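You operate a simulated robot arm through the tools that you are given. There is no shell and no other tool.

You run a simulated two-armed robot. Do the job below in one go: nothing can be reset, and whatever is moved stays where it is left.

JOB
Calibrate the probe in the 2.0 beaker, then the 10.0 beaker.
Fine: Press CAL once in each when WAIT has gone. Rinse the probe in between, and leave it down in the rinse beaker.

Only the result counts: the job must be done as asked and must still hold three seconds after the hand-in. Knocking over, shifting, dropping, spilling or breaking anything else fails it.

ROBOT AND FRAMES
Two 7-joint arms with fingered hands on one trunk that stands fixed in place. Base frame: the origin is at the foot of the trunk, x ahead of it, y to its left, z up. Readings come in mm, rad, newtons and seconds.
The left shoulder is at [47, 125, 1249], the right one opposite. With the tool pointing down near the work surface each hand reaches from about 360 to 760 mm from the base axis, measured 20 degrees to its own side. Payload 3.6 kg a hand.
The TCP of each hand is the grasp point between the finger pads, 30 mm short of the fingertips. In the tool frame z runs along the fingers and y along their closing line. The gripper opens to 104 mm; its body begins 35 mm behind the TCP. The gripper is a hand of 4 fingers: y runs from the thumb to the fingers, the wrist lies at [-15, -104, -178] in the tool frame, and closing takes about 1.5 s.
Orientation is told as [roll, pitch, yaw] about the base's x, y, z axes, in that order, counted from this pose: with the fingers straight down and the wrist toward the robot, the tool's x, y and z point along [0, 1, 0], [1, 0, 0] and [0, 0, -1] of the base frame.

CONTROLS
- The arms move only by the tool arm_command. It takes "left_series", "right_series" or both (then of equal length, played together; a hand with none holds still); each is a list of rows, each an object (a shift or turn left out is 0, a gripper value left out holds the last) with "linear": the shift along the tool's x, y, z in units of 20 mm (1.0 is 20 mm), a list of three; "rot": the turn, a rotation vector about the tool's x, y, z in units of 4 degrees (1.0 is 4 degrees), a list of three. In form: [{"linear": [tx, ty, tz], "rot": [wx, wy, wz]}, ...]. A call has 1 to 20 rows; each row shifts and turns the commanded pose from where the row before left it, along the tool's axes as they then stand. "left_gripper" and "right_gripper" are, for a hand that has rows, the finger opening in mm, from 0 to 104, set as the call begins (left out, the last holds). A call with a number of a shift or a turn outside -1 to 1 is refused whole. A row lasts 0.2 s, in which the tool goes at most 50 mm and 0.15 rad; a call with a longer step from one row to the next is refused whole, and so is a gripper value outside its range. Where a pose cannot be reached the arm comes as near as it can. A force on the tool above 40 N (or 10 N above the force at the start of the call, whichever is more), or a blocked arm, ends the call early, and 0.2 s more pass. Each finger travels about 72 mm/s and halts on what it meets, pressing with about 28 N; the grip force reading is that of the motor and also rises with nothing between the fingers. The clock runs only during rows and for 0.2 s after the last one: add rows that do not move to give the fingers time. It gives the time, the measured TCP pose, the force on the tool (base axes), the opening and the grip force at its end, in the units of the frame above (readings bear some noise), with the torque about the TCP (base axes, N m) and any sound that the robot's microphone picked up.
- Cameras (640 x 400 px; columns grow to the right, rows downward): "scene" is now at [142.6, 43.7, 1401.8]; the picture's right is [0.42, -0.91, 0.00], its down [-0.32, -0.15, -0.94] and it looks along [0.85, 0.40, -0.35] (base axes); focal length 214 px, centre (320, 200). "left" rides on the left gripper at [-61, -92, -130] in its tool frame; the picture's right is [-0.81, -0.28, 0.52], its down [0.53, -0.71, 0.46] and it looks along [0.24, 0.64, 0.72] (tool axes); focal length 275 px, centre (320, 200). "right" rides on the right gripper at [61, -92, -130] in its tool frame; the picture's right is [-0.81, 0.28, -0.52], its down [-0.53, -0.71, 0.46] and it looks along [-0.24, 0.64, 0.72] (tool axes); focal length 275 px, centre (320, 200). There is no depth. A picture from a camera that has moved, and an enlarged one, comes with that camera's place and axes in the base frame and with its lens. The place of the scene camera against the robot may be out by one fixed shift of up to 12 mm in any direction.
- camera(camera): a new picture of that camera. No time passes.
- lift_body(by): moves the trunk up (or, below 0, down) by that many mm; the arms and the scene camera ride with it, the base frame stays. It gives what a move gives, with no picture.
- preshape(shape, hand): the hand has 4 fingers and takes this shape, open, in about a second: jaw (thumb against the fingers, like two jaws); tri (thumb and two fingers); tip (a fingertip pinch); poke (one finger out to press); point (the index stretched); flat (the hand flat); cup (the hand cupped); fist (a fist). The gripper value then closes the fingers along that shape, each until it touches; the sizes above hold for jaw. It gives what a move gives, with no picture.
- head_to(pan, tilt): turns the head with the scene camera to pan (to the left, within 1.396 rad either way) and tilt (down, from -0.506 to 1.204), counted from straight ahead of the robot (the tilt from the chest, where the trunk bows). It gives what a move gives.
- enlarge(camera, box): a new picture of the part [left, top, right, bottom] of that camera's present view, enlarged. No time passes.
- finish_job(): hands the job in; it is judged then, once.

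Nothing tells you positions but the pictures and the camera data. Unless the task says otherwise, let go and move clear before handing in.

The tools are called after "Request:" as name(argument=value, ...) on one line, values as JSON. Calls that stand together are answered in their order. arm_command: Moves the arms, as the interface text tells. Its arguments: {"type":"object","properties":{"left_series":{"type":"array","items":{"type":"object","properties":{"linear":{"type":"array","items":{"type":"number"}},"rot":{"type":"array","items":{"type":"number"}}}}},"left_gripper":{"type":"number"},"right_series":{"type":"array","items":{"type":"object","properties":{"linear":{"type":"array","items":{"type":"number"}},"rot":{"type":"array","items":{"type":"number"}}}}},"right_gripper":{"type":"number"}},"required":[]} The other tools are called the same way: lift_body (by) moves the trunk up or down; preshape (shape, hand) gives the hand a shape; head_to (pan, tilt) turns the head that bears the scene camera; camera (camera) takes a picture; enlarge (camera, box) takes an enlarged picture of a part of a camera's view; finish_job () hands the job in.

At the start:

```text
clock: 0.0
left_tool_pos: [325.4, 474.3, 1360.7]
left_ee_rot: [-0.001, -0.001, 0.001]
left_contact_force: [0.5, -0.1, 0.0]
left_moment: [0.0, -0.03, 0.01]
left_width: 103.7
left_finger_force: 0.1
left_shape: jaw
right_tool_pos: [420.0, 6.2, 1381.6]
right_ee_rot: [0.001, -0.001, -0.002]
right_contact_force: [-0.2, 0.2, 0.5]
right_moment: [0.02, 0.0, -0.01]
right_width: 103.5
right_finger_force: 0.1
right_shape: jaw
trunk travel left (down, up): [-475.0, 61.0]
head pan, tilt (commanded): [0.438, 0.356]
```

scene: 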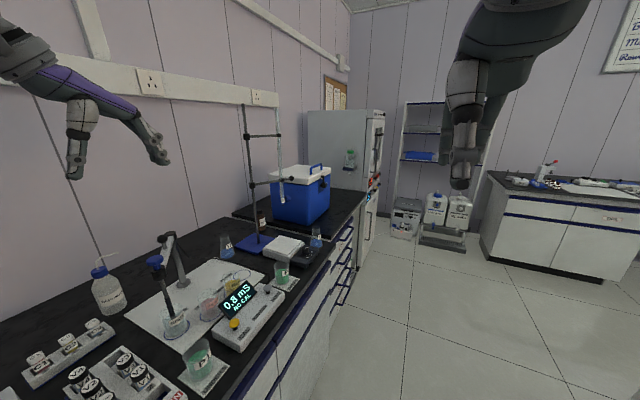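
right: 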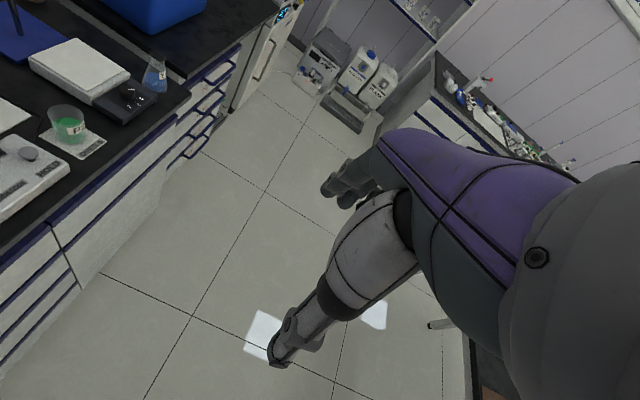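
left: 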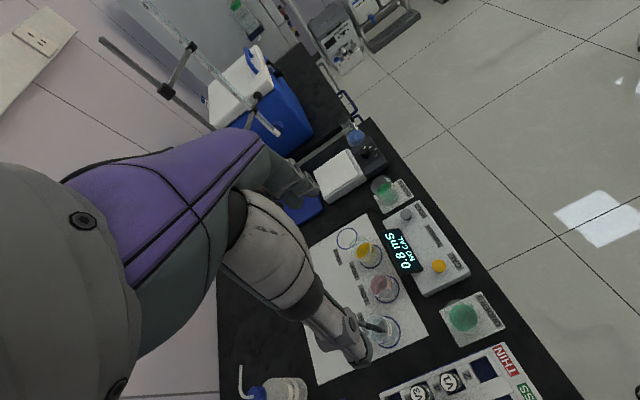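

I see a bench to the left-front with a conductivity meter (0.8 mS, NO CAL), beakers on a mat and a probe in one of them. I'll take enlarged views to identify everything first.

Request:
enlarge(camera="scene", box=[120, 220, 340, 400])

Request:
enlarge(camera="left", box=[280, 160, 520, 400])

Request:
head_to(pan=0.75, tilt=0.75)

```text
2.22 times, centred on (230, 310) of scene
camera zoom: at [142.6, 43.7, 1401.8], right [0.42, -0.91, 0.0], down [-0.32, -0.15, -0.94], along [0.85, 0.4, -0.35], focal length 477 px, centre (520, -44)
```

zoom: 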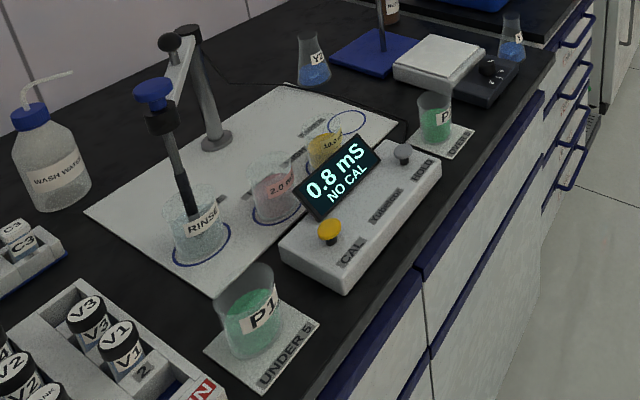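

```text
1.67 times, centred on (400, 280) of left
camera zoom: at [233.2, 413.7, 1491.4], right [-0.28, -0.81, -0.52], down [-0.71, 0.53, -0.46], along [0.64, 0.24, -0.72], focal length 459 px, centre (187, 67)
```

zoom: 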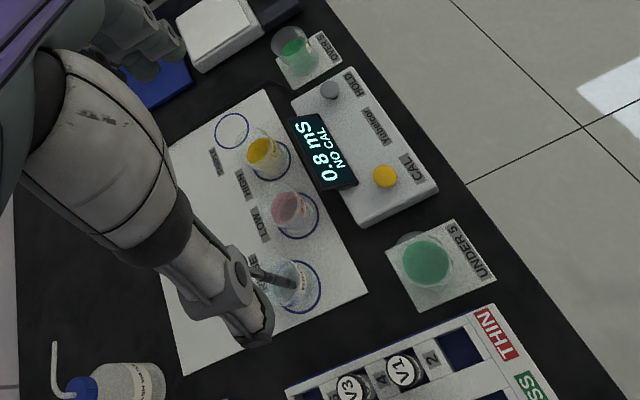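

```text
clock: 0.9
left_tool_pos: [324.1, 475.5, 1360.0]
left_ee_rot: [-0.001, 0.0, 0.0]
left_contact_force: [-0.1, -0.1, 1.1]
left_moment: [-0.01, 0.0, -0.04]
left_width: 103.8
left_finger_force: 0.0
left_shape: jaw
right_tool_pos: [419.9, 5.0, 1381.2]
right_ee_rot: [0.001, 0.0, 0.001]
right_contact_force: [0.7, -0.2, -0.2]
right_moment: [-0.01, 0.02, -0.01]
right_width: 103.9
right_finger_force: 0.0
right_shape: jaw
trunk travel left (down, up): [-475.0, 61.0]
head pan, tilt (commanded): [0.75, 0.75]
```

Request:
camera(camera="scene")

Request:
enlarge(camera="scene", box=[200, 60, 440, 260])

```text
taken
camera scene: at [119.0, 60.6, 1366.6], right [0.68, -0.73, 0.0], down [-0.5, -0.46, -0.73], along [0.54, 0.5, -0.68], focal length 214 px, centre (320, 200)
```

scene: 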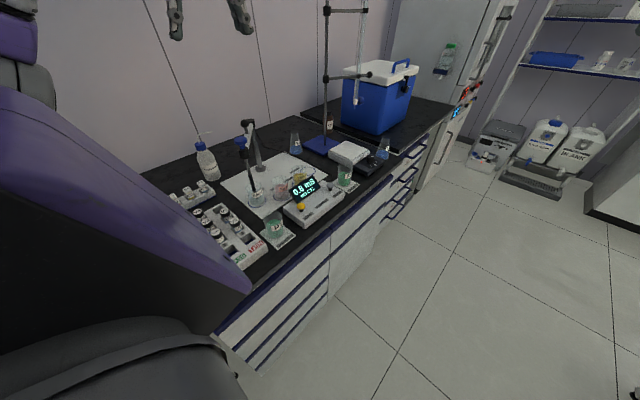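

```text
2.00 times, centred on (320, 160) of scene
camera zoom: at [119.0, 60.6, 1366.6], right [0.68, -0.73, 0.0], down [-0.5, -0.46, -0.73], along [0.54, 0.5, -0.68], focal length 429 px, centre (320, 280)
```

zoom: 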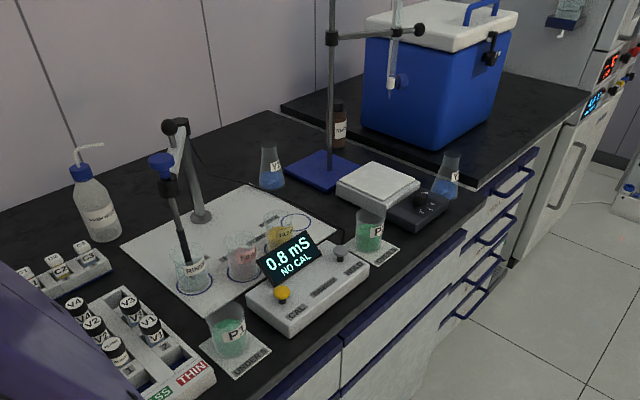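

Request:
enlarge(camera="scene", box=[215, 110, 315, 220])

Request:
enlarge(camera="scene", box=[240, 150, 360, 250])

```text
3.64 times, centred on (265, 165) of scene
camera zoom: at [119.0, 60.6, 1366.6], right [0.68, -0.73, 0.0], down [-0.5, -0.46, -0.73], along [0.54, 0.5, -0.68], focal length 780 px, centre (520, 327)
```

zoom: 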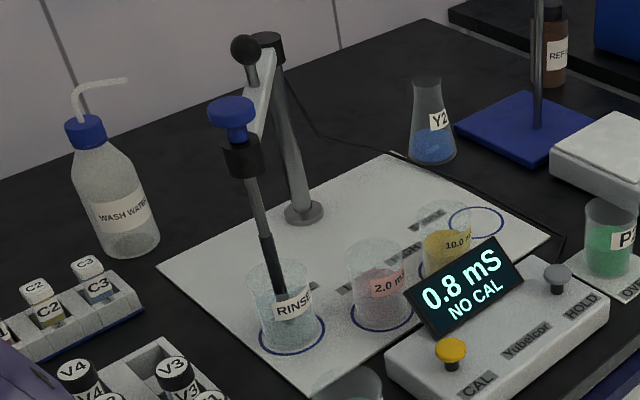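

```text
4.00 times, centred on (300, 200) of scene
camera zoom: at [119.0, 60.6, 1366.6], right [0.68, -0.73, 0.0], down [-0.5, -0.46, -0.73], along [0.54, 0.5, -0.68], focal length 858 px, centre (400, 200)
```

zoom: 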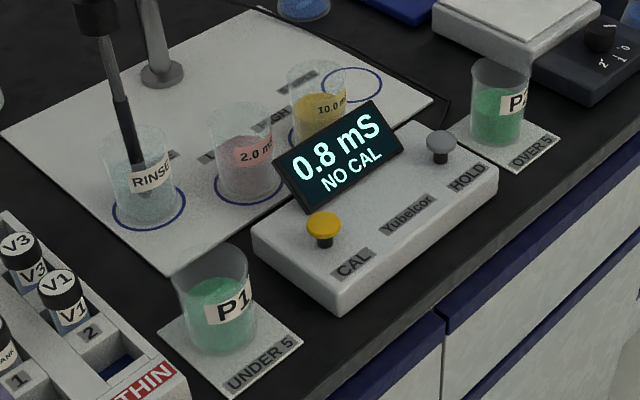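

The probe hangs in a collar on a swing arm around a post, with beakers RINSE / 2.0 / 10.0 lying on an arc round it; CAL (yellow) is at about (421, 421, 915). I'll move the left hand aside to see the stand with its camera and triangulate.

Request:
arm_command(left_series=[{"linear": [1, -1, 0]}, {"linear": [1, -1, 0]}, {"linear": [1, -1, 0]}, {"linear": [1, -1, 0]}, {"linear": [1, 0, 0]}, {"linear": [1, 0, 0]}])

Request:
camera(camera="left")

Request:
head_to(pan=0.75, tilt=0.6)

```text
clock: 2.3
left_tool_pos: [243.3, 595.6, 1358.7]
left_ee_rot: [0.0, 0.0, -0.001]
left_contact_force: [0.8, 0.3, -0.1]
left_moment: [0.01, 0.03, 0.0]
left_width: 103.5
left_finger_force: 0.1
left_shape: jaw
right_tool_pos: [419.8, 5.8, 1382.1]
right_ee_rot: [0.001, 0.001, -0.001]
right_contact_force: [0.1, 0.2, 0.6]
right_moment: [-0.01, 0.02, 0.01]
right_width: 103.8
right_finger_force: 0.0
right_shape: jaw
trunk travel left (down, up): [-475.0, 61.0]
head pan, tilt (commanded): [0.75, 0.75]
```

```text
taken
camera left: at [152.3, 534.6, 1490.2], right [-0.28, -0.81, -0.52], down [-0.71, 0.53, -0.46], along [0.65, 0.24, -0.72], focal length 275 px, centre (320, 200)
```

left: 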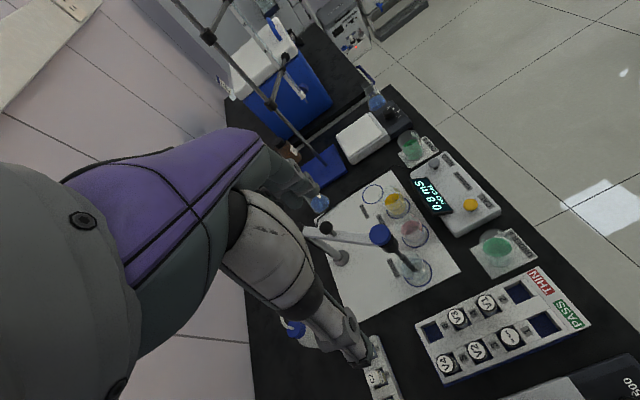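

```text
clock: 3.0
left_tool_pos: [245.1, 594.5, 1359.5]
left_ee_rot: [0.0, 0.0, 0.0]
left_contact_force: [0.0, -0.6, 0.1]
left_moment: [-0.01, 0.06, -0.01]
left_width: 103.8
left_finger_force: 0.0
left_shape: jaw
right_tool_pos: [420.4, 4.5, 1382.9]
right_ee_rot: [0.001, 0.0, 0.001]
right_contact_force: [0.5, 0.0, -0.7]
right_moment: [0.05, -0.05, -0.02]
right_width: 103.7
right_finger_force: 0.1
right_shape: jaw
trunk travel left (down, up): [-475.0, 61.0]
head pan, tilt (commanded): [0.75, 0.6]
```

Request:
enlarge(camera="left", box=[290, 160, 470, 300])

Request:
enlarge(camera="left", box=[370, 140, 530, 260])

Request:
enlarge(camera="scene", box=[210, 120, 370, 260])

```text
2.86 times, centred on (380, 230) of left
camera zoom: at [153.5, 534.0, 1490.2], right [-0.28, -0.81, -0.52], down [-0.71, 0.53, -0.46], along [0.64, 0.24, -0.72], focal length 786 px, centre (149, 114)
```

zoom: 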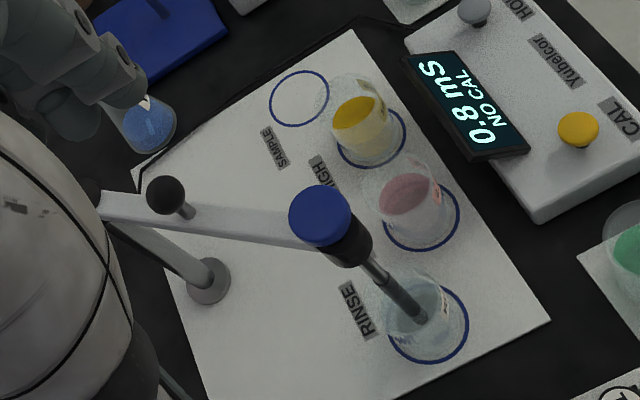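

```text
3.33 times, centred on (450, 200) of left
camera zoom: at [153.5, 534.0, 1490.2], right [-0.28, -0.81, -0.52], down [-0.71, 0.53, -0.46], along [0.64, 0.24, -0.72], focal length 918 px, centre (-113, 200)
```

zoom: 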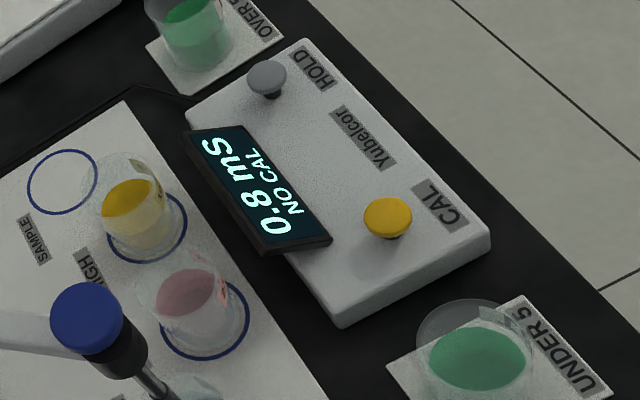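

```text
2.86 times, centred on (290, 190) of scene
camera zoom: at [123.2, 64.4, 1379.4], right [0.68, -0.73, 0.0], down [-0.41, -0.39, -0.82], along [0.6, 0.56, -0.57], focal length 613 px, centre (406, 229)
```

zoom: 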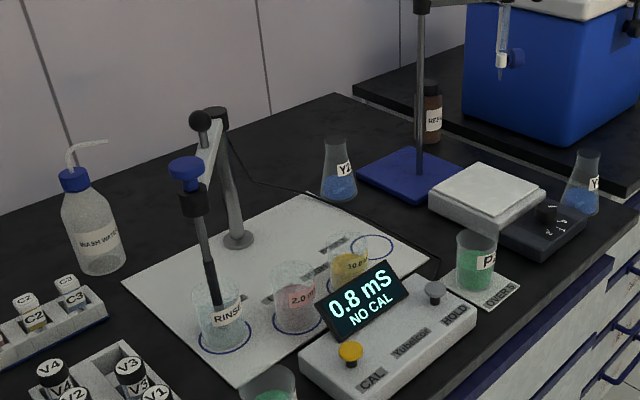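

The probe hangs at about (375, 594), over the rinse beaker; the post is near (497, 748) and the stations lie on a 200 mm circle round it. I'll zoom in closely on the probe head and knob to understand how it is meant to move.

Request:
enlarge(camera="left", box=[300, 200, 420, 280])

Request:
enlarge(camera="scene", box=[240, 140, 300, 220])

Request:
enlarge(camera="scene", box=[250, 185, 350, 250])

```text
5.00 times, centred on (360, 240) of left
camera zoom: at [153.5, 534.0, 1490.2], right [-0.28, -0.81, -0.52], down [-0.71, 0.53, -0.46], along [0.64, 0.24, -0.72], focal length 1376 px, centre (120, 0)
```

zoom: 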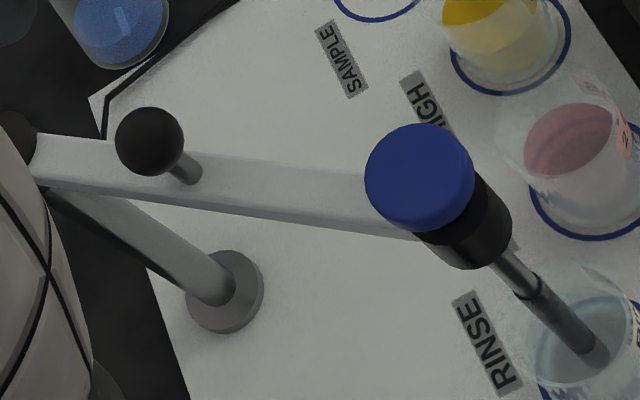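

```text
5.00 times, centred on (270, 180) of scene
camera zoom: at [123.2, 64.4, 1379.4], right [0.68, -0.73, 0.0], down [-0.41, -0.39, -0.82], along [0.6, 0.56, -0.57], focal length 1072 px, centre (570, 300)
```

zoom: 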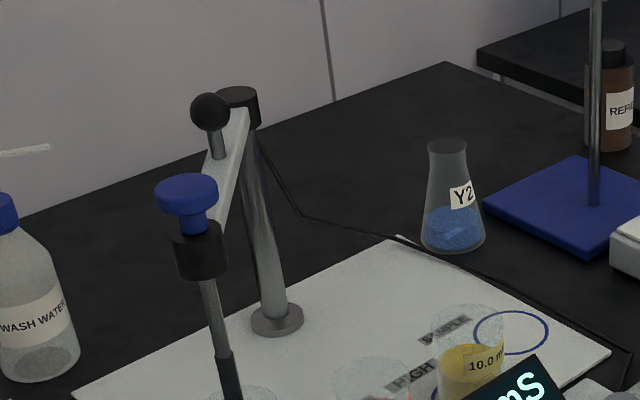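

```text
6.15 times, centred on (300, 218) of scene
camera zoom: at [123.2, 64.4, 1379.4], right [0.68, -0.73, 0.0], down [-0.41, -0.39, -0.82], along [0.6, 0.56, -0.57], focal length 1320 px, centre (443, 92)
```

zoom: 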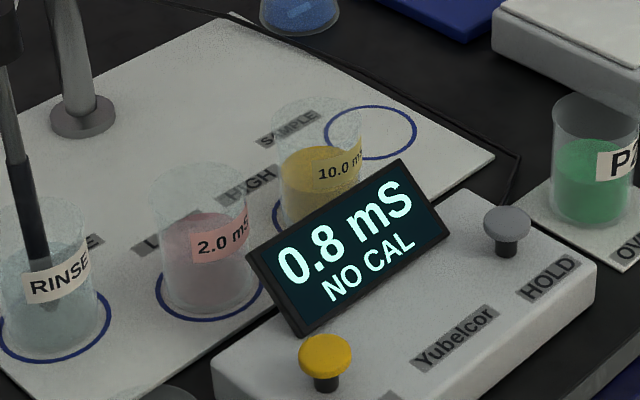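

The white bar swings round the post; the blue T-cap (about 35 mm wide) on top of the collar slides the probe up and down. I'll bring the left hand above the cap at about z 1230, turned 40° so the bar passes between thumb and fingers, and check the alignment there.

Request:
arm_command(left_series=[{"linear": [0, 0.94, 0.93]}, {"linear": [0, 0.94, 0.93]}, {"linear": [0, 0.94, 0.93]}, {"linear": [0, 0.94, 0.93]}, {"linear": [0, 0.94, 0.93]}, {"linear": [0, 0.94, 0.93]}, {"linear": [0, 0.94, 0.93]}, {"rot": [0, 0, 1]}, {"rot": [0, 0, 1]}, {"rot": [0, 0, 1]}, {"rot": [0, 0, 1]}, {"rot": [0, 0, 1]}, {"rot": [0, 0, 1]}, {"rot": [0, 0, 1]}, {"rot": [0, 0, 1]}, {"rot": [0, 0, 1]}, {"rot": [0, 0, 1]}])

Request:
camera(camera="left")

Request:
camera(camera="scene")

```text
clock: 6.6
left_tool_pos: [377.1, 593.8, 1229.7]
left_ee_rot: [0.0, 0.0, -0.7]
left_contact_force: [-0.7, 0.1, -0.1]
left_moment: [0.0, 0.0, 0.0]
left_width: 103.6
left_finger_force: 0.1
left_shape: jaw
right_tool_pos: [420.6, 5.0, 1382.3]
right_ee_rot: [0.0, 0.0, 0.0]
right_contact_force: [0.4, -0.5, 0.3]
right_moment: [0.0, -0.03, 0.01]
right_width: 103.8
right_finger_force: 0.1
right_shape: jaw
trunk travel left (down, up): [-475.0, 61.0]
head pan, tilt (commanded): [0.75, 0.6]
```

```text
taken
camera left: at [267.0, 606.9, 1360.9], right [-0.73, -0.44, -0.52], down [-0.2, 0.87, -0.45], along [0.65, -0.23, -0.72], focal length 275 px, centre (320, 200)
```

left: 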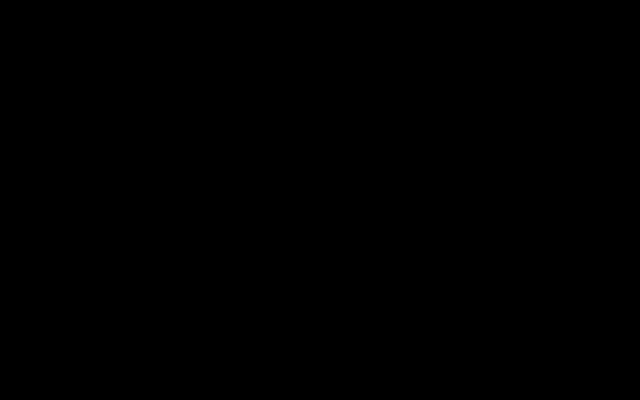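

```text
taken
camera scene: at [123.1, 64.4, 1379.4], right [0.68, -0.73, 0.0], down [-0.41, -0.39, -0.83], along [0.6, 0.56, -0.56], focal length 214 px, centre (320, 200)
```

scene: 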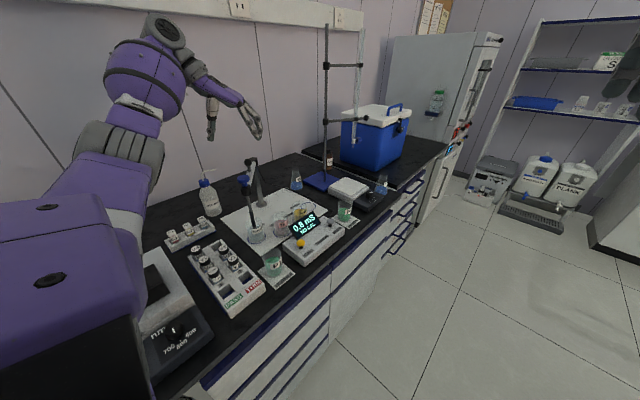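

Request:
enlarge(camera="scene", box=[170, 60, 330, 260])

```text
2.00 times, centred on (250, 160) of scene
camera zoom: at [123.1, 64.4, 1379.4], right [0.68, -0.73, 0.0], down [-0.41, -0.39, -0.83], along [0.6, 0.56, -0.56], focal length 429 px, centre (460, 280)
```

zoom: 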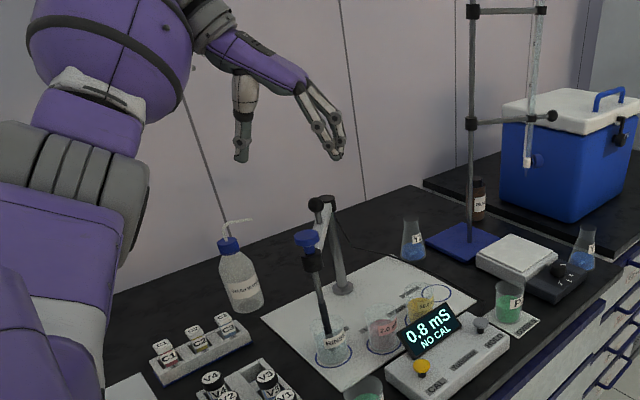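

Request:
arm_command(left_series=[{"rot": [0, 0, -1]}, {"rot": [0, 0, -1]}, {"rot": [0, 0, -1]}, {"rot": [0, 0, -1]}, {"rot": [0, 0, -1]}])

Request:
camera(camera="left")

```text
clock: 7.8
left_tool_pos: [376.3, 593.0, 1230.2]
left_ee_rot: [-0.001, -0.001, -0.348]
left_contact_force: [0.0, 0.1, -0.4]
left_moment: [-0.04, 0.02, -0.01]
left_width: 103.8
left_finger_force: 0.1
left_shape: jaw
right_tool_pos: [418.5, 6.7, 1381.7]
right_ee_rot: [-0.002, -0.001, -0.001]
right_contact_force: [0.0, 1.3, 0.6]
right_moment: [0.01, 0.03, 0.01]
right_width: 103.8
right_finger_force: 0.1
right_shape: jaw
trunk travel left (down, up): [-475.0, 61.0]
head pan, tilt (commanded): [0.75, 0.6]
```

```text
taken
camera left: at [269.9, 568.4, 1361.4], right [-0.53, -0.67, -0.52], down [-0.49, 0.74, -0.45], along [0.69, 0.01, -0.72], focal length 275 px, centre (320, 200)
```

left: 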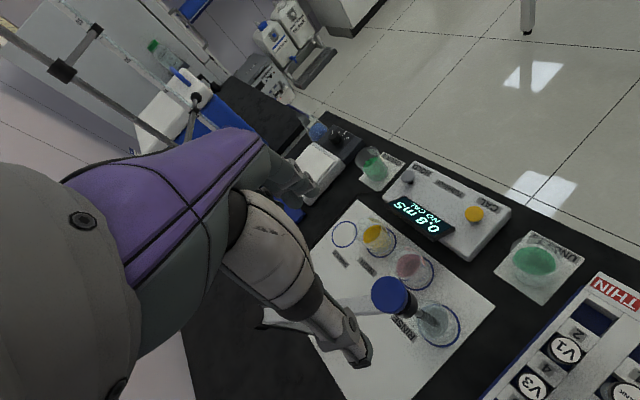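

Request:
enlarge(camera="left", box=[330, 220, 490, 360])

Request:
enlarge(camera="left", box=[360, 160, 520, 280])

```text
2.86 times, centred on (410, 290) of left
camera zoom: at [269.9, 568.4, 1361.4], right [-0.53, -0.67, -0.52], down [-0.49, 0.74, -0.45], along [0.69, 0.01, -0.72], focal length 786 px, centre (63, -57)
```

zoom: 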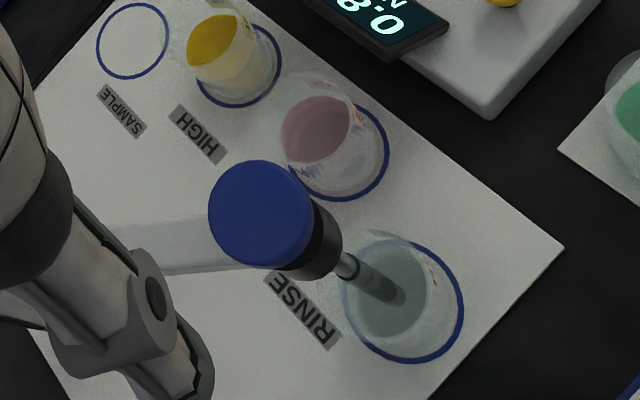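

```text
3.33 times, centred on (440, 220) of left
camera zoom: at [269.9, 568.4, 1361.4], right [-0.53, -0.67, -0.52], down [-0.49, 0.74, -0.45], along [0.69, 0.01, -0.72], focal length 918 px, centre (-80, 133)
```

zoom: 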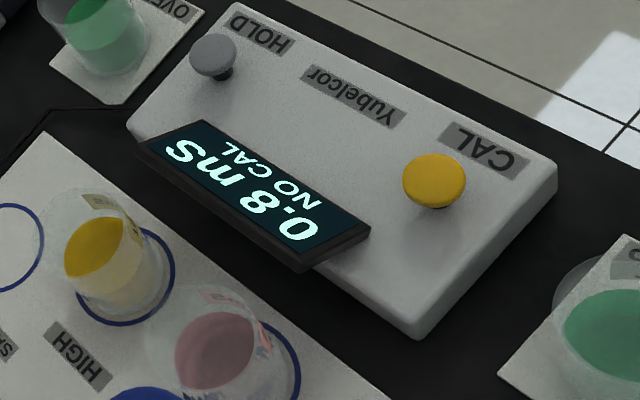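

From two hand-camera views, the cap top is at (371, 592.5, 1096), the mat at z≈863, CAL's top at about (428, 424, 911), and the post at (496, 750) with a 200 mm radius. I'll descend with the open hand so the disc sits between thumb and fingers.

Request:
arm_command(left_series=[{"linear": [-0.014, -0.028, 0.8]}, {"linear": [-0.014, -0.028, 0.8]}, {"linear": [-0.014, -0.028, 0.8]}, {"linear": [-0.014, -0.028, 0.8]}, {"linear": [-0.014, -0.028, 0.8]}, {"linear": [-0.014, -0.028, 0.8]}, {"linear": [-0.014, -0.028, 0.5]}, {"linear": [-0.014, -0.028, 0.5]}])

Request:
camera(camera="left")

Request:
enlarge(camera="scene", box=[190, 110, 310, 230])

```text
clock: 9.6
left_tool_pos: [371.9, 595.3, 1114.6]
left_ee_rot: [-0.002, 0.0, -0.35]
left_contact_force: [-0.8, 0.1, -0.7]
left_moment: [-0.01, 0.01, 0.01]
left_width: 104.0
left_finger_force: 0.0
left_shape: jaw
right_tool_pos: [419.7, 5.4, 1381.4]
right_ee_rot: [-0.001, -0.001, 0.001]
right_contact_force: [0.5, 0.1, 0.8]
right_moment: [0.01, -0.01, 0.02]
right_width: 104.0
right_finger_force: 0.1
right_shape: jaw
trunk travel left (down, up): [-475.0, 61.0]
head pan, tilt (commanded): [0.75, 0.6]
```

```text
taken
camera left: at [264.1, 569.2, 1245.5], right [-0.54, -0.67, -0.52], down [-0.49, 0.74, -0.46], along [0.69, 0.01, -0.72], focal length 275 px, centre (320, 200)
```

left: 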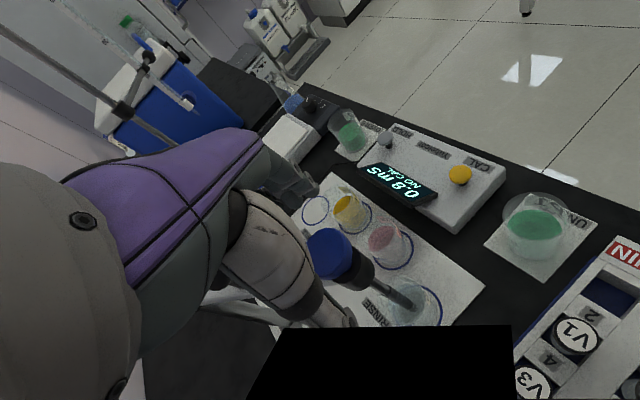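

```text
3.33 times, centred on (250, 170) of scene
camera zoom: at [123.0, 64.6, 1379.4], right [0.68, -0.73, 0.0], down [-0.41, -0.39, -0.83], along [0.6, 0.56, -0.56], focal length 715 px, centre (553, 300)
```

zoom: 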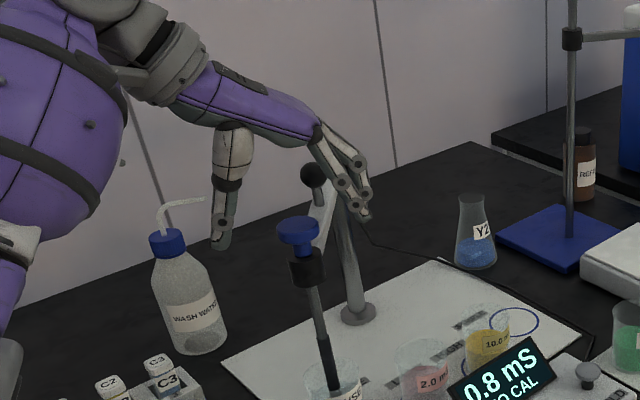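

The cap is within about 3 mm of the grasp centre. I'll correct sideways, lower to z≈1098, and close on the disc.

Request:
arm_command(left_series=[{"linear": [-0.15, 0, 0.4]}, {"linear": [0, 0, 0.43]}, {"linear": [0, 0, 0]}])

Request:
arm_command(left_series=[{"linear": [0, 0, 0]}, {"linear": [0, 0, 0]}, {"linear": [0, 0, 0]}, {"linear": [0, 0, 0]}, {"linear": [0, 0, 0]}, {"linear": [0, 0, 0]}, {"linear": [0, 0, 0]}, {"linear": [0, 0, 0]}], left_gripper=10)

Request:
camera(camera="left")

Request:
enlarge(camera="scene", box=[190, 110, 310, 230])

```text
clock: 10.4
left_tool_pos: [369.0, 591.0, 1099.1]
left_ee_rot: [0.0, 0.001, -0.348]
left_contact_force: [-0.8, 0.0, -0.3]
left_moment: [0.02, 0.02, 0.0]
left_width: 103.6
left_finger_force: 0.1
left_shape: jaw
right_tool_pos: [420.1, 4.4, 1381.9]
right_ee_rot: [-0.002, -0.001, -0.001]
right_contact_force: [0.2, 0.3, 0.4]
right_moment: [0.02, 0.0, 0.02]
right_width: 103.7
right_finger_force: 0.1
right_shape: jaw
trunk travel left (down, up): [-475.0, 61.0]
head pan, tilt (commanded): [0.75, 0.6]
```

```text
clock: 12.2
left_tool_pos: [369.0, 589.2, 1097.9]
left_ee_rot: [0.002, 0.0, -0.349]
left_contact_force: [-3.2, -3.7, -1.6]
left_moment: [-0.03, 0.02, -0.04]
left_width: 23.1
left_finger_force: 27.9
left_shape: jaw
right_tool_pos: [419.5, 5.3, 1382.9]
right_ee_rot: [0.0, 0.0, -0.001]
right_contact_force: [1.0, 0.5, -0.1]
right_moment: [0.01, -0.01, -0.02]
right_width: 103.8
right_finger_force: 0.2
right_shape: jaw
trunk travel left (down, up): [-475.0, 61.0]
head pan, tilt (commanded): [0.75, 0.6]
```

```text
taken
camera left: at [262.2, 564.9, 1229.4], right [-0.54, -0.67, -0.52], down [-0.49, 0.74, -0.46], along [0.69, 0.01, -0.72], focal length 275 px, centre (320, 200)
```

left: 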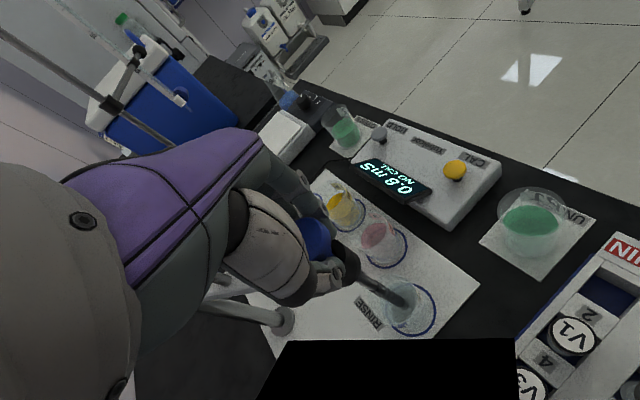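

```text
3.33 times, centred on (250, 170) of scene
camera zoom: at [122.5, 64.0, 1379.5], right [0.68, -0.73, 0.0], down [-0.41, -0.39, -0.83], along [0.6, 0.56, -0.56], focal length 715 px, centre (553, 300)
```

zoom: 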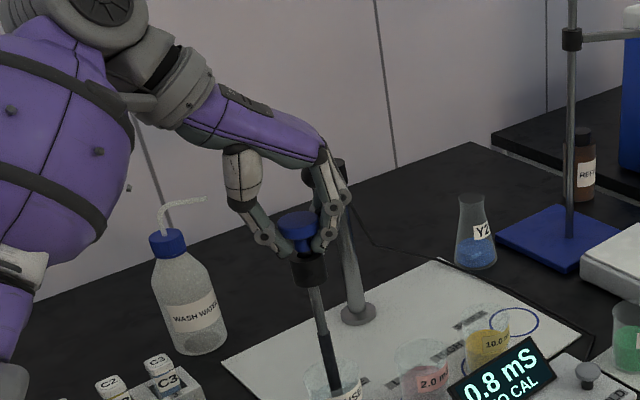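

The fingers have closed under the disc's rim with force 28 N. I'll try a small lift and watch the force.

Request:
arm_command(left_series=[{"linear": [0, 0, -0.25]}, {"linear": [0, 0, -0.25]}, {"linear": [0, 0, -0.25]}, {"linear": [0, 0, -0.25]}])

Request:
enlarge(camera="scene", box=[190, 110, 310, 230])

```text
clock: 13.2
left_tool_pos: [370.4, 591.1, 1117.9]
left_ee_rot: [0.002, -0.001, -0.348]
left_contact_force: [-3.8, -2.9, -1.1]
left_moment: [-0.02, 0.02, -0.04]
left_width: 23.1
left_finger_force: 28.0
left_shape: jaw
right_tool_pos: [419.5, 4.8, 1382.4]
right_ee_rot: [0.0, 0.001, 0.0]
right_contact_force: [-0.4, 0.7, 0.4]
right_moment: [0.01, -0.01, -0.02]
right_width: 103.6
right_finger_force: 0.0
right_shape: jaw
trunk travel left (down, up): [-475.0, 61.0]
head pan, tilt (commanded): [0.75, 0.6]
```

```text
3.33 times, centred on (250, 170) of scene
camera zoom: at [122.4, 64.0, 1379.6], right [0.68, -0.73, 0.0], down [-0.41, -0.39, -0.83], along [0.6, 0.56, -0.56], focal length 715 px, centre (553, 300)
```

zoom: 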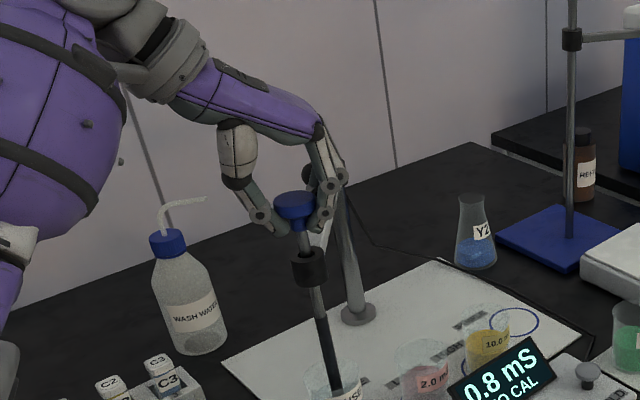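

The probe slides up freely. I'll lift it another 65 mm so the tip clears the rim.

Request:
arm_command(left_series=[{"linear": [0, 0, -0.5]}, {"linear": [0, 0, -0.5]}, {"linear": [0, 0, -0.5]}, {"linear": [0, 0, -0.5]}, {"linear": [0, 0, -0.5]}, {"linear": [0, 0, -0.5]}, {"linear": [0, 0, -0.25]}])

Request:
enlarge(camera="scene", box=[190, 80, 350, 260])

Request:
camera(camera="left")

```text
clock: 14.8
left_tool_pos: [368.7, 590.1, 1172.9]
left_ee_rot: [-0.016, 0.021, -0.353]
left_contact_force: [-1.6, 0.0, -19.0]
left_moment: [0.09, 0.05, 0.02]
left_width: 22.2
left_finger_force: 27.9
left_shape: jaw
right_tool_pos: [421.7, 7.2, 1381.7]
right_ee_rot: [-0.001, 0.0, -0.001]
right_contact_force: [-0.1, 0.2, 0.9]
right_moment: [-0.02, 0.0, 0.01]
right_width: 103.8
right_finger_force: 0.1
right_shape: jaw
trunk travel left (down, up): [-475.0, 61.0]
head pan, tilt (commanded): [0.75, 0.6]
stopped in row 7 (left hand): the force on the tool passed its limit at 43 N (the readings are from after the stop); the commanded pose is now the measured one
```

```text
2.22 times, centred on (270, 170) of scene
camera zoom: at [123.7, 65.7, 1379.3], right [0.68, -0.73, 0.0], down [-0.41, -0.39, -0.82], along [0.6, 0.56, -0.57], focal length 477 px, centre (431, 267)
```

zoom: 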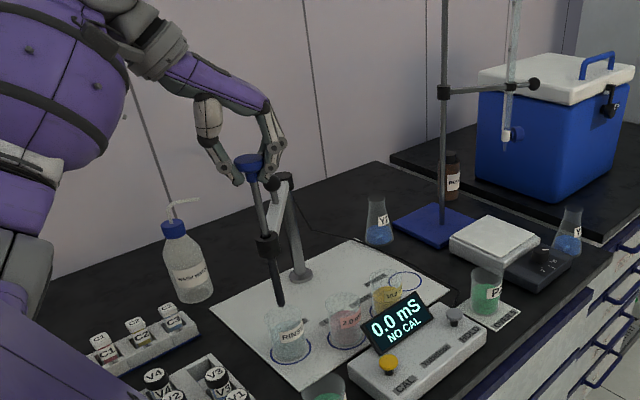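

```text
taken
camera left: at [266.0, 565.9, 1306.9], right [-0.55, -0.67, -0.5], down [-0.5, 0.74, -0.45], along [0.67, 0.0, -0.74], focal length 275 px, centre (320, 200)
```

left: 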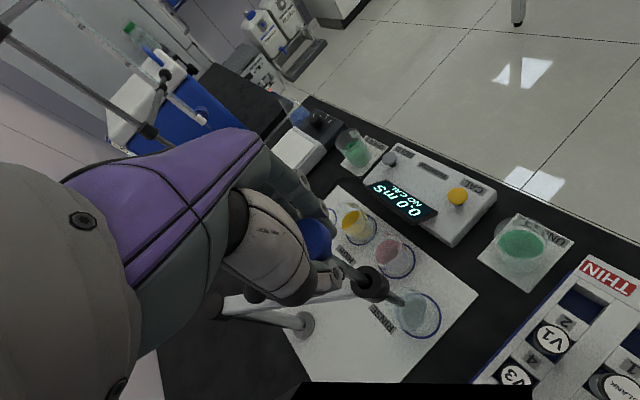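

Request:
enlarge(camera="scene", box=[240, 180, 300, 230])

Request:
enlarge(camera="left", box=[320, 200, 480, 340])

```text
8.00 times, centred on (270, 205) of scene
camera zoom: at [123.7, 65.7, 1379.3], right [0.68, -0.73, 0.0], down [-0.41, -0.39, -0.82], along [0.6, 0.56, -0.57], focal length 1716 px, centre (720, 160)
```

zoom: 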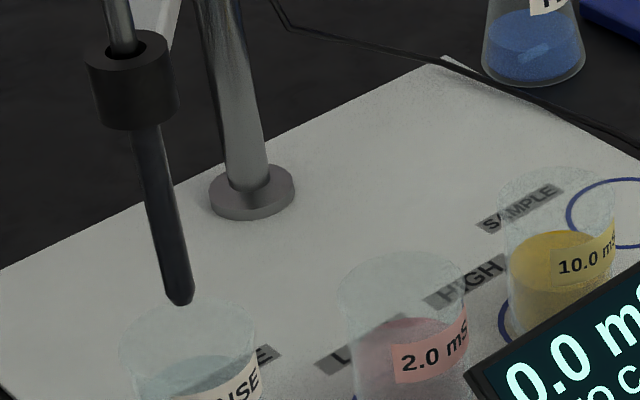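

```text
2.86 times, centred on (400, 270) of left
camera zoom: at [266.0, 565.9, 1306.9], right [-0.55, -0.67, -0.5], down [-0.5, 0.74, -0.45], along [0.67, 0.0, -0.74], focal length 786 px, centre (91, 0)
```

zoom: 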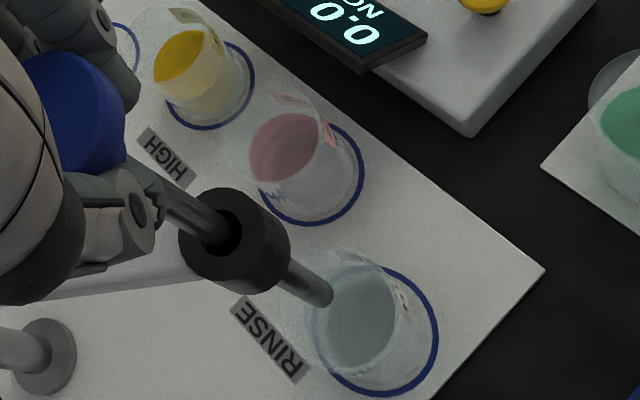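

The probe is at its top stop with the tip about 15 mm above the rim, and the meter reads 0.0. I'll ease down 2–3 mm to relieve the tension before swinging.

Request:
arm_command(left_series=[{"linear": [0, 0, 0.13]}, {"linear": [0, 0, 0]}])

```text
clock: 15.4
left_tool_pos: [369.7, 590.9, 1172.1]
left_ee_rot: [-0.012, 0.016, -0.353]
left_contact_force: [-2.2, -2.2, -17.5]
left_moment: [0.02, 0.05, 0.01]
left_width: 22.2
left_finger_force: 28.1
left_shape: jaw
right_tool_pos: [421.3, 5.8, 1382.5]
right_ee_rot: [-0.001, -0.001, 0.0]
right_contact_force: [0.3, 0.1, 0.3]
right_moment: [0.0, 0.02, -0.01]
right_width: 103.5
right_finger_force: 0.0
right_shape: jaw
trunk travel left (down, up): [-475.0, 61.0]
head pan, tilt (commanded): [0.75, 0.6]
```

Request:
arm_command(left_series=[{"linear": [0, 0, 0.15]}, {"linear": [0, 0, 0]}])

Request:
enlarge(camera="scene", box=[240, 180, 300, 230])

```text
clock: 16.0
left_tool_pos: [370.1, 590.1, 1171.9]
left_ee_rot: [-0.009, 0.012, -0.35]
left_contact_force: [-2.0, -1.0, -7.3]
left_moment: [0.09, -0.05, 0.04]
left_width: 22.6
left_finger_force: 27.7
left_shape: jaw
right_tool_pos: [419.6, 6.4, 1380.7]
right_ee_rot: [-0.001, 0.0, 0.0]
right_contact_force: [0.4, 0.1, -0.3]
right_moment: [-0.01, -0.01, 0.0]
right_width: 103.7
right_finger_force: 0.1
right_shape: jaw
trunk travel left (down, up): [-475.0, 61.0]
head pan, tilt (commanded): [0.75, 0.6]
```

```text
8.00 times, centred on (270, 205) of scene
camera zoom: at [123.1, 65.1, 1379.5], right [0.68, -0.73, 0.0], down [-0.41, -0.39, -0.82], along [0.6, 0.56, -0.57], focal length 1716 px, centre (720, 160)
```

zoom: 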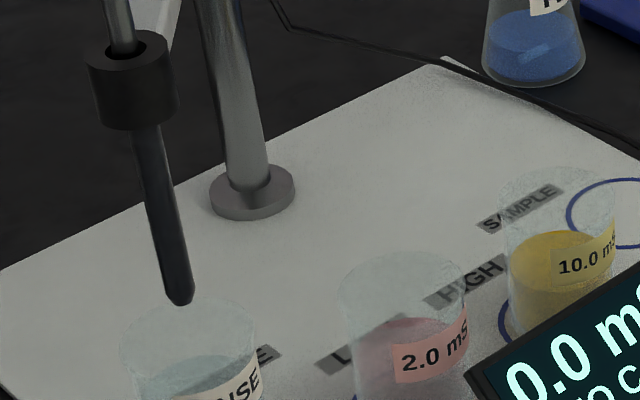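

The tip is still ~15 mm above the rim and the tension is small. Now I swing about 25° along the arc to the 2.0 beaker, turning the hand with the arm.

Request:
arm_command(left_series=[{"rot": [-0.25, 0.27, 0]}, {"linear": [-0.131, 0.428, 0], "rot": [0, 0, -0.63]}, {"linear": [-0.131, 0.428, 0], "rot": [0, 0, -0.63]}, {"linear": [-0.131, 0.428, 0], "rot": [0, 0, -0.63]}, {"linear": [-0.131, 0.428, 0], "rot": [0, 0, -0.63]}, {"linear": [0, 0, 0]}])

Request:
enlarge(camera="scene", box=[210, 110, 330, 230])

```text
clock: 17.4
left_tool_pos: [397.4, 569.9, 1171.1]
left_ee_rot: [0.007, -0.005, -0.177]
left_contact_force: [-2.5, -2.7, -4.4]
left_moment: [-0.01, -0.01, -0.02]
left_width: 23.0
left_finger_force: 28.7
left_shape: jaw
right_tool_pos: [420.0, 4.5, 1381.5]
right_ee_rot: [0.001, 0.0, -0.001]
right_contact_force: [-0.4, 0.7, -0.9]
right_moment: [0.03, 0.0, -0.03]
right_width: 103.5
right_finger_force: 0.1
right_shape: jaw
trunk travel left (down, up): [-475.0, 61.0]
head pan, tilt (commanded): [0.75, 0.6]
```

```text
3.33 times, centred on (270, 170) of scene
camera zoom: at [123.0, 64.3, 1379.5], right [0.68, -0.73, 0.0], down [-0.41, -0.39, -0.83], along [0.6, 0.56, -0.56], focal length 715 px, centre (487, 300)
```

zoom: 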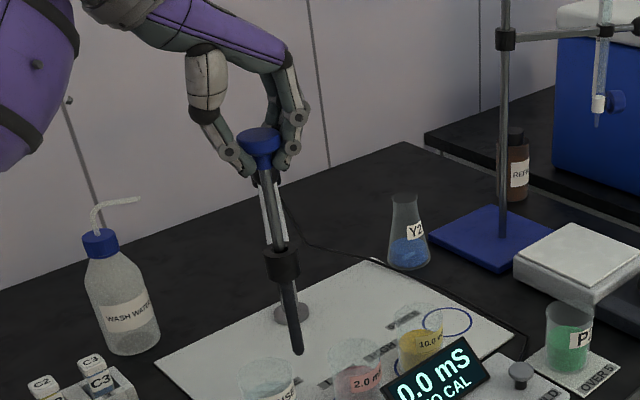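

Request:
arm_command(left_series=[{"linear": [-0.13, 0.436, 0], "rot": [0, 0, -0.645]}, {"linear": [-0.13, 0.436, 0], "rot": [0, 0, -0.645]}, {"linear": [-0.13, 0.436, 0], "rot": [0, 0, -0.645]}, {"linear": [-0.13, 0.436, 0], "rot": [0, 0, -0.645]}, {"linear": [-0.13, 0.436, 0], "rot": [0, 0, -0.645]}, {"linear": [-0.13, 0.436, 0], "rot": [0, 0, -0.645]}, {"linear": [0, 0, 0]}])

Request:
enlarge(camera="scene", box=[230, 110, 350, 230])

Request:
camera(camera="left")

```text
clock: 19.0
left_tool_pos: [450.8, 550.4, 1171.9]
left_ee_rot: [0.007, -0.007, 0.096]
left_contact_force: [-1.8, -7.4, -6.1]
left_moment: [-0.05, 0.05, -0.04]
left_width: 23.0
left_finger_force: 28.5
left_shape: jaw
right_tool_pos: [420.5, 5.3, 1382.0]
right_ee_rot: [0.001, 0.0, 0.0]
right_contact_force: [0.0, -0.6, -0.3]
right_moment: [-0.01, 0.0, 0.02]
right_width: 103.6
right_finger_force: 0.1
right_shape: jaw
trunk travel left (down, up): [-475.0, 61.0]
head pan, tilt (commanded): [0.75, 0.6]
```

```text
3.33 times, centred on (290, 170) of scene
camera zoom: at [123.1, 63.7, 1379.4], right [0.68, -0.73, 0.0], down [-0.41, -0.38, -0.83], along [0.6, 0.56, -0.56], focal length 715 px, centre (420, 300)
```

zoom: 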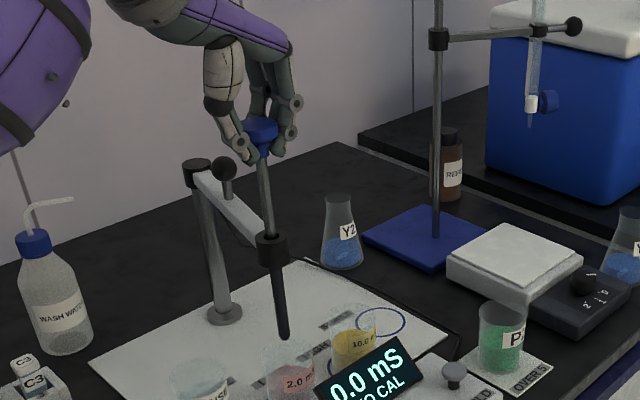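

```text
taken
camera left: at [364.8, 480.0, 1301.4], right [-0.19, -0.83, -0.52], down [-0.76, 0.47, -0.46], along [0.62, 0.31, -0.72], focal length 275 px, centre (320, 200)
```

left: 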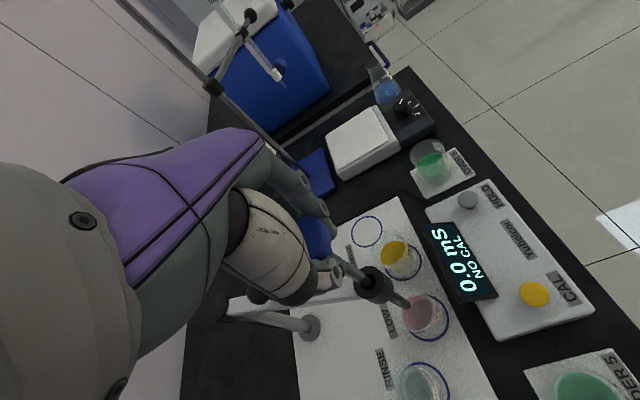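

Request:
enlarge(camera="scene", box=[275, 190, 335, 240])

Request:
enlarge(camera="left", box=[340, 230, 480, 340])

```text
8.00 times, centred on (305, 215) of scene
camera zoom: at [123.1, 63.7, 1379.4], right [0.68, -0.73, 0.0], down [-0.41, -0.38, -0.83], along [0.6, 0.56, -0.56], focal length 1716 px, centre (440, 80)
```

zoom: 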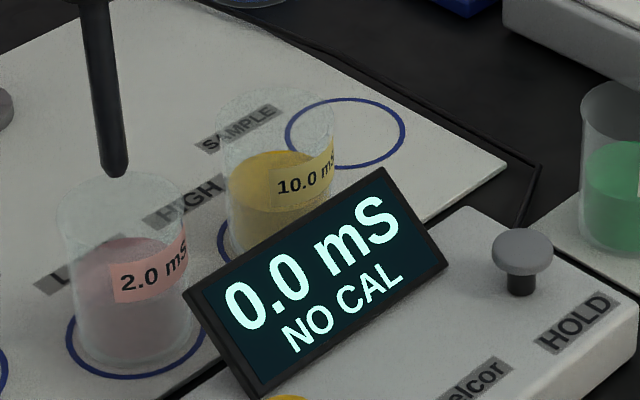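

```text
3.64 times, centred on (410, 285) of left
camera zoom: at [364.8, 480.0, 1301.4], right [-0.19, -0.83, -0.52], down [-0.76, 0.47, -0.46], along [0.62, 0.31, -0.72], focal length 1001 px, centre (-7, -109)
```

zoom: 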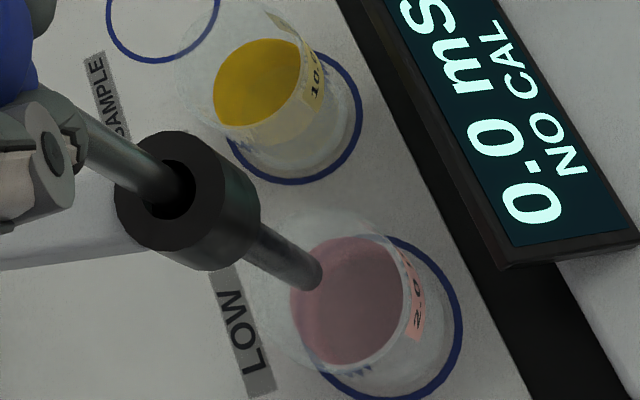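

The tip is centred over the 2.0 beaker. I'll lower it the same 73 mm.

Request:
arm_command(left_series=[{"linear": [0, 0, 0.45]}, {"linear": [0, 0, 0.45]}, {"linear": [0, 0, 0.45]}, {"linear": [0, 0, 0.45]}, {"linear": [0, 0, 0.45]}, {"linear": [0, 0, 0.45]}, {"linear": [0, 0, 0.45]}, {"linear": [0, 0, 0.45]}, {"linear": [0, 0, 0]}])

Request:
enlarge(camera="scene", box=[230, 110, 350, 230])

Request:
enlarge(camera="left", box=[300, 200, 600, 400])

```text
clock: 21.0
left_tool_pos: [450.5, 549.8, 1098.4]
left_ee_rot: [0.006, -0.004, 0.093]
left_contact_force: [-1.1, -6.3, -1.8]
left_moment: [-0.03, -0.1, -0.03]
left_width: 23.3
left_finger_force: 27.7
left_shape: jaw
right_tool_pos: [420.0, 5.2, 1381.5]
right_ee_rot: [0.001, -0.001, -0.002]
right_contact_force: [0.2, -0.2, -0.3]
right_moment: [0.02, 0.01, -0.01]
right_width: 103.7
right_finger_force: 0.1
right_shape: jaw
trunk travel left (down, up): [-475.0, 61.0]
head pan, tilt (commanded): [0.75, 0.6]
```

```text
3.33 times, centred on (290, 170) of scene
camera zoom: at [122.9, 63.6, 1379.5], right [0.68, -0.73, 0.0], down [-0.41, -0.38, -0.83], along [0.6, 0.56, -0.56], focal length 715 px, centre (420, 300)
```

zoom: 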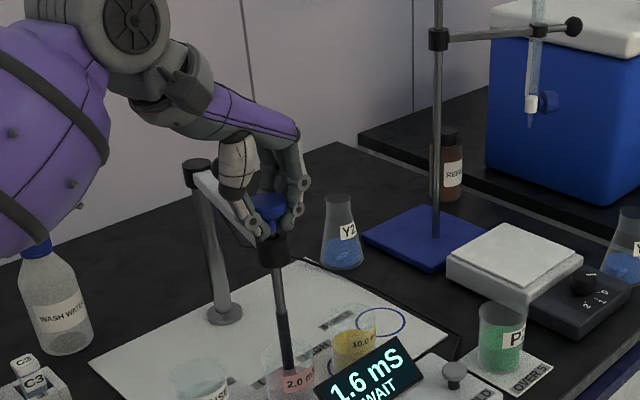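

```text
2.00 times, centred on (450, 300) of left
camera zoom: at [364.3, 480.1, 1229.1], right [-0.19, -0.83, -0.52], down [-0.76, 0.47, -0.46], along [0.62, 0.31, -0.72], focal length 551 px, centre (60, 0)
```

zoom: 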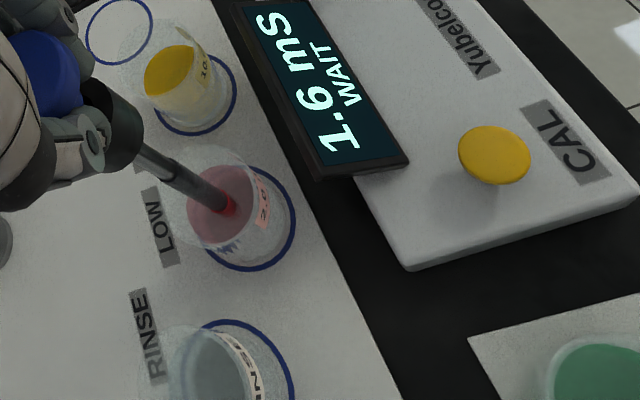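

The probe is down in the 2.0 beaker and the display shows 1.6 mS WAIT, settling. I'll release the cap and rise straight up.

Request:
arm_command(left_series=[{"linear": [0, 0, 0]}, {"linear": [0, 0, 0]}, {"linear": [0, 0, 0]}, {"linear": [0, 0, 0]}, {"linear": [0, 0, 0]}, {"linear": [0, 0, 0]}, {"linear": [0, 0, 0]}, {"linear": [0, 0, 0]}], left_gripper=104)

Request:
enlarge(camera="scene", box=[230, 110, 350, 230])

```text
clock: 22.8
left_tool_pos: [450.4, 550.8, 1098.6]
left_ee_rot: [0.005, -0.008, 0.095]
left_contact_force: [0.4, 0.1, 0.2]
left_moment: [0.0, -0.03, -0.04]
left_width: 103.6
left_finger_force: 0.0
left_shape: jaw
right_tool_pos: [419.2, 6.2, 1382.5]
right_ee_rot: [0.002, 0.0, 0.0]
right_contact_force: [-0.2, -0.1, -0.5]
right_moment: [0.01, -0.03, -0.03]
right_width: 103.6
right_finger_force: 0.0
right_shape: jaw
trunk travel left (down, up): [-475.0, 61.0]
head pan, tilt (commanded): [0.75, 0.6]
```

```text
3.33 times, centred on (290, 170) of scene
camera zoom: at [123.0, 64.5, 1379.4], right [0.68, -0.73, 0.0], down [-0.41, -0.39, -0.83], along [0.6, 0.56, -0.56], focal length 715 px, centre (420, 300)
```

zoom: 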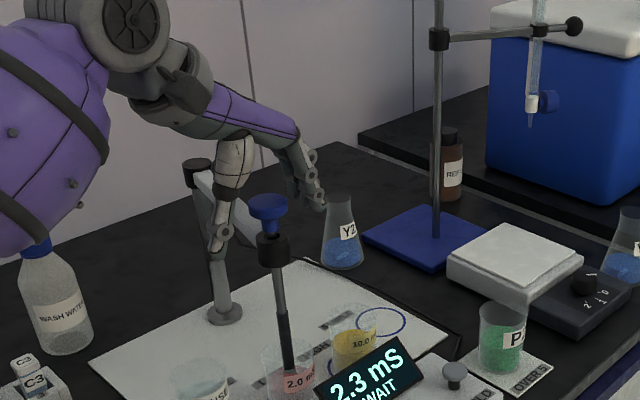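

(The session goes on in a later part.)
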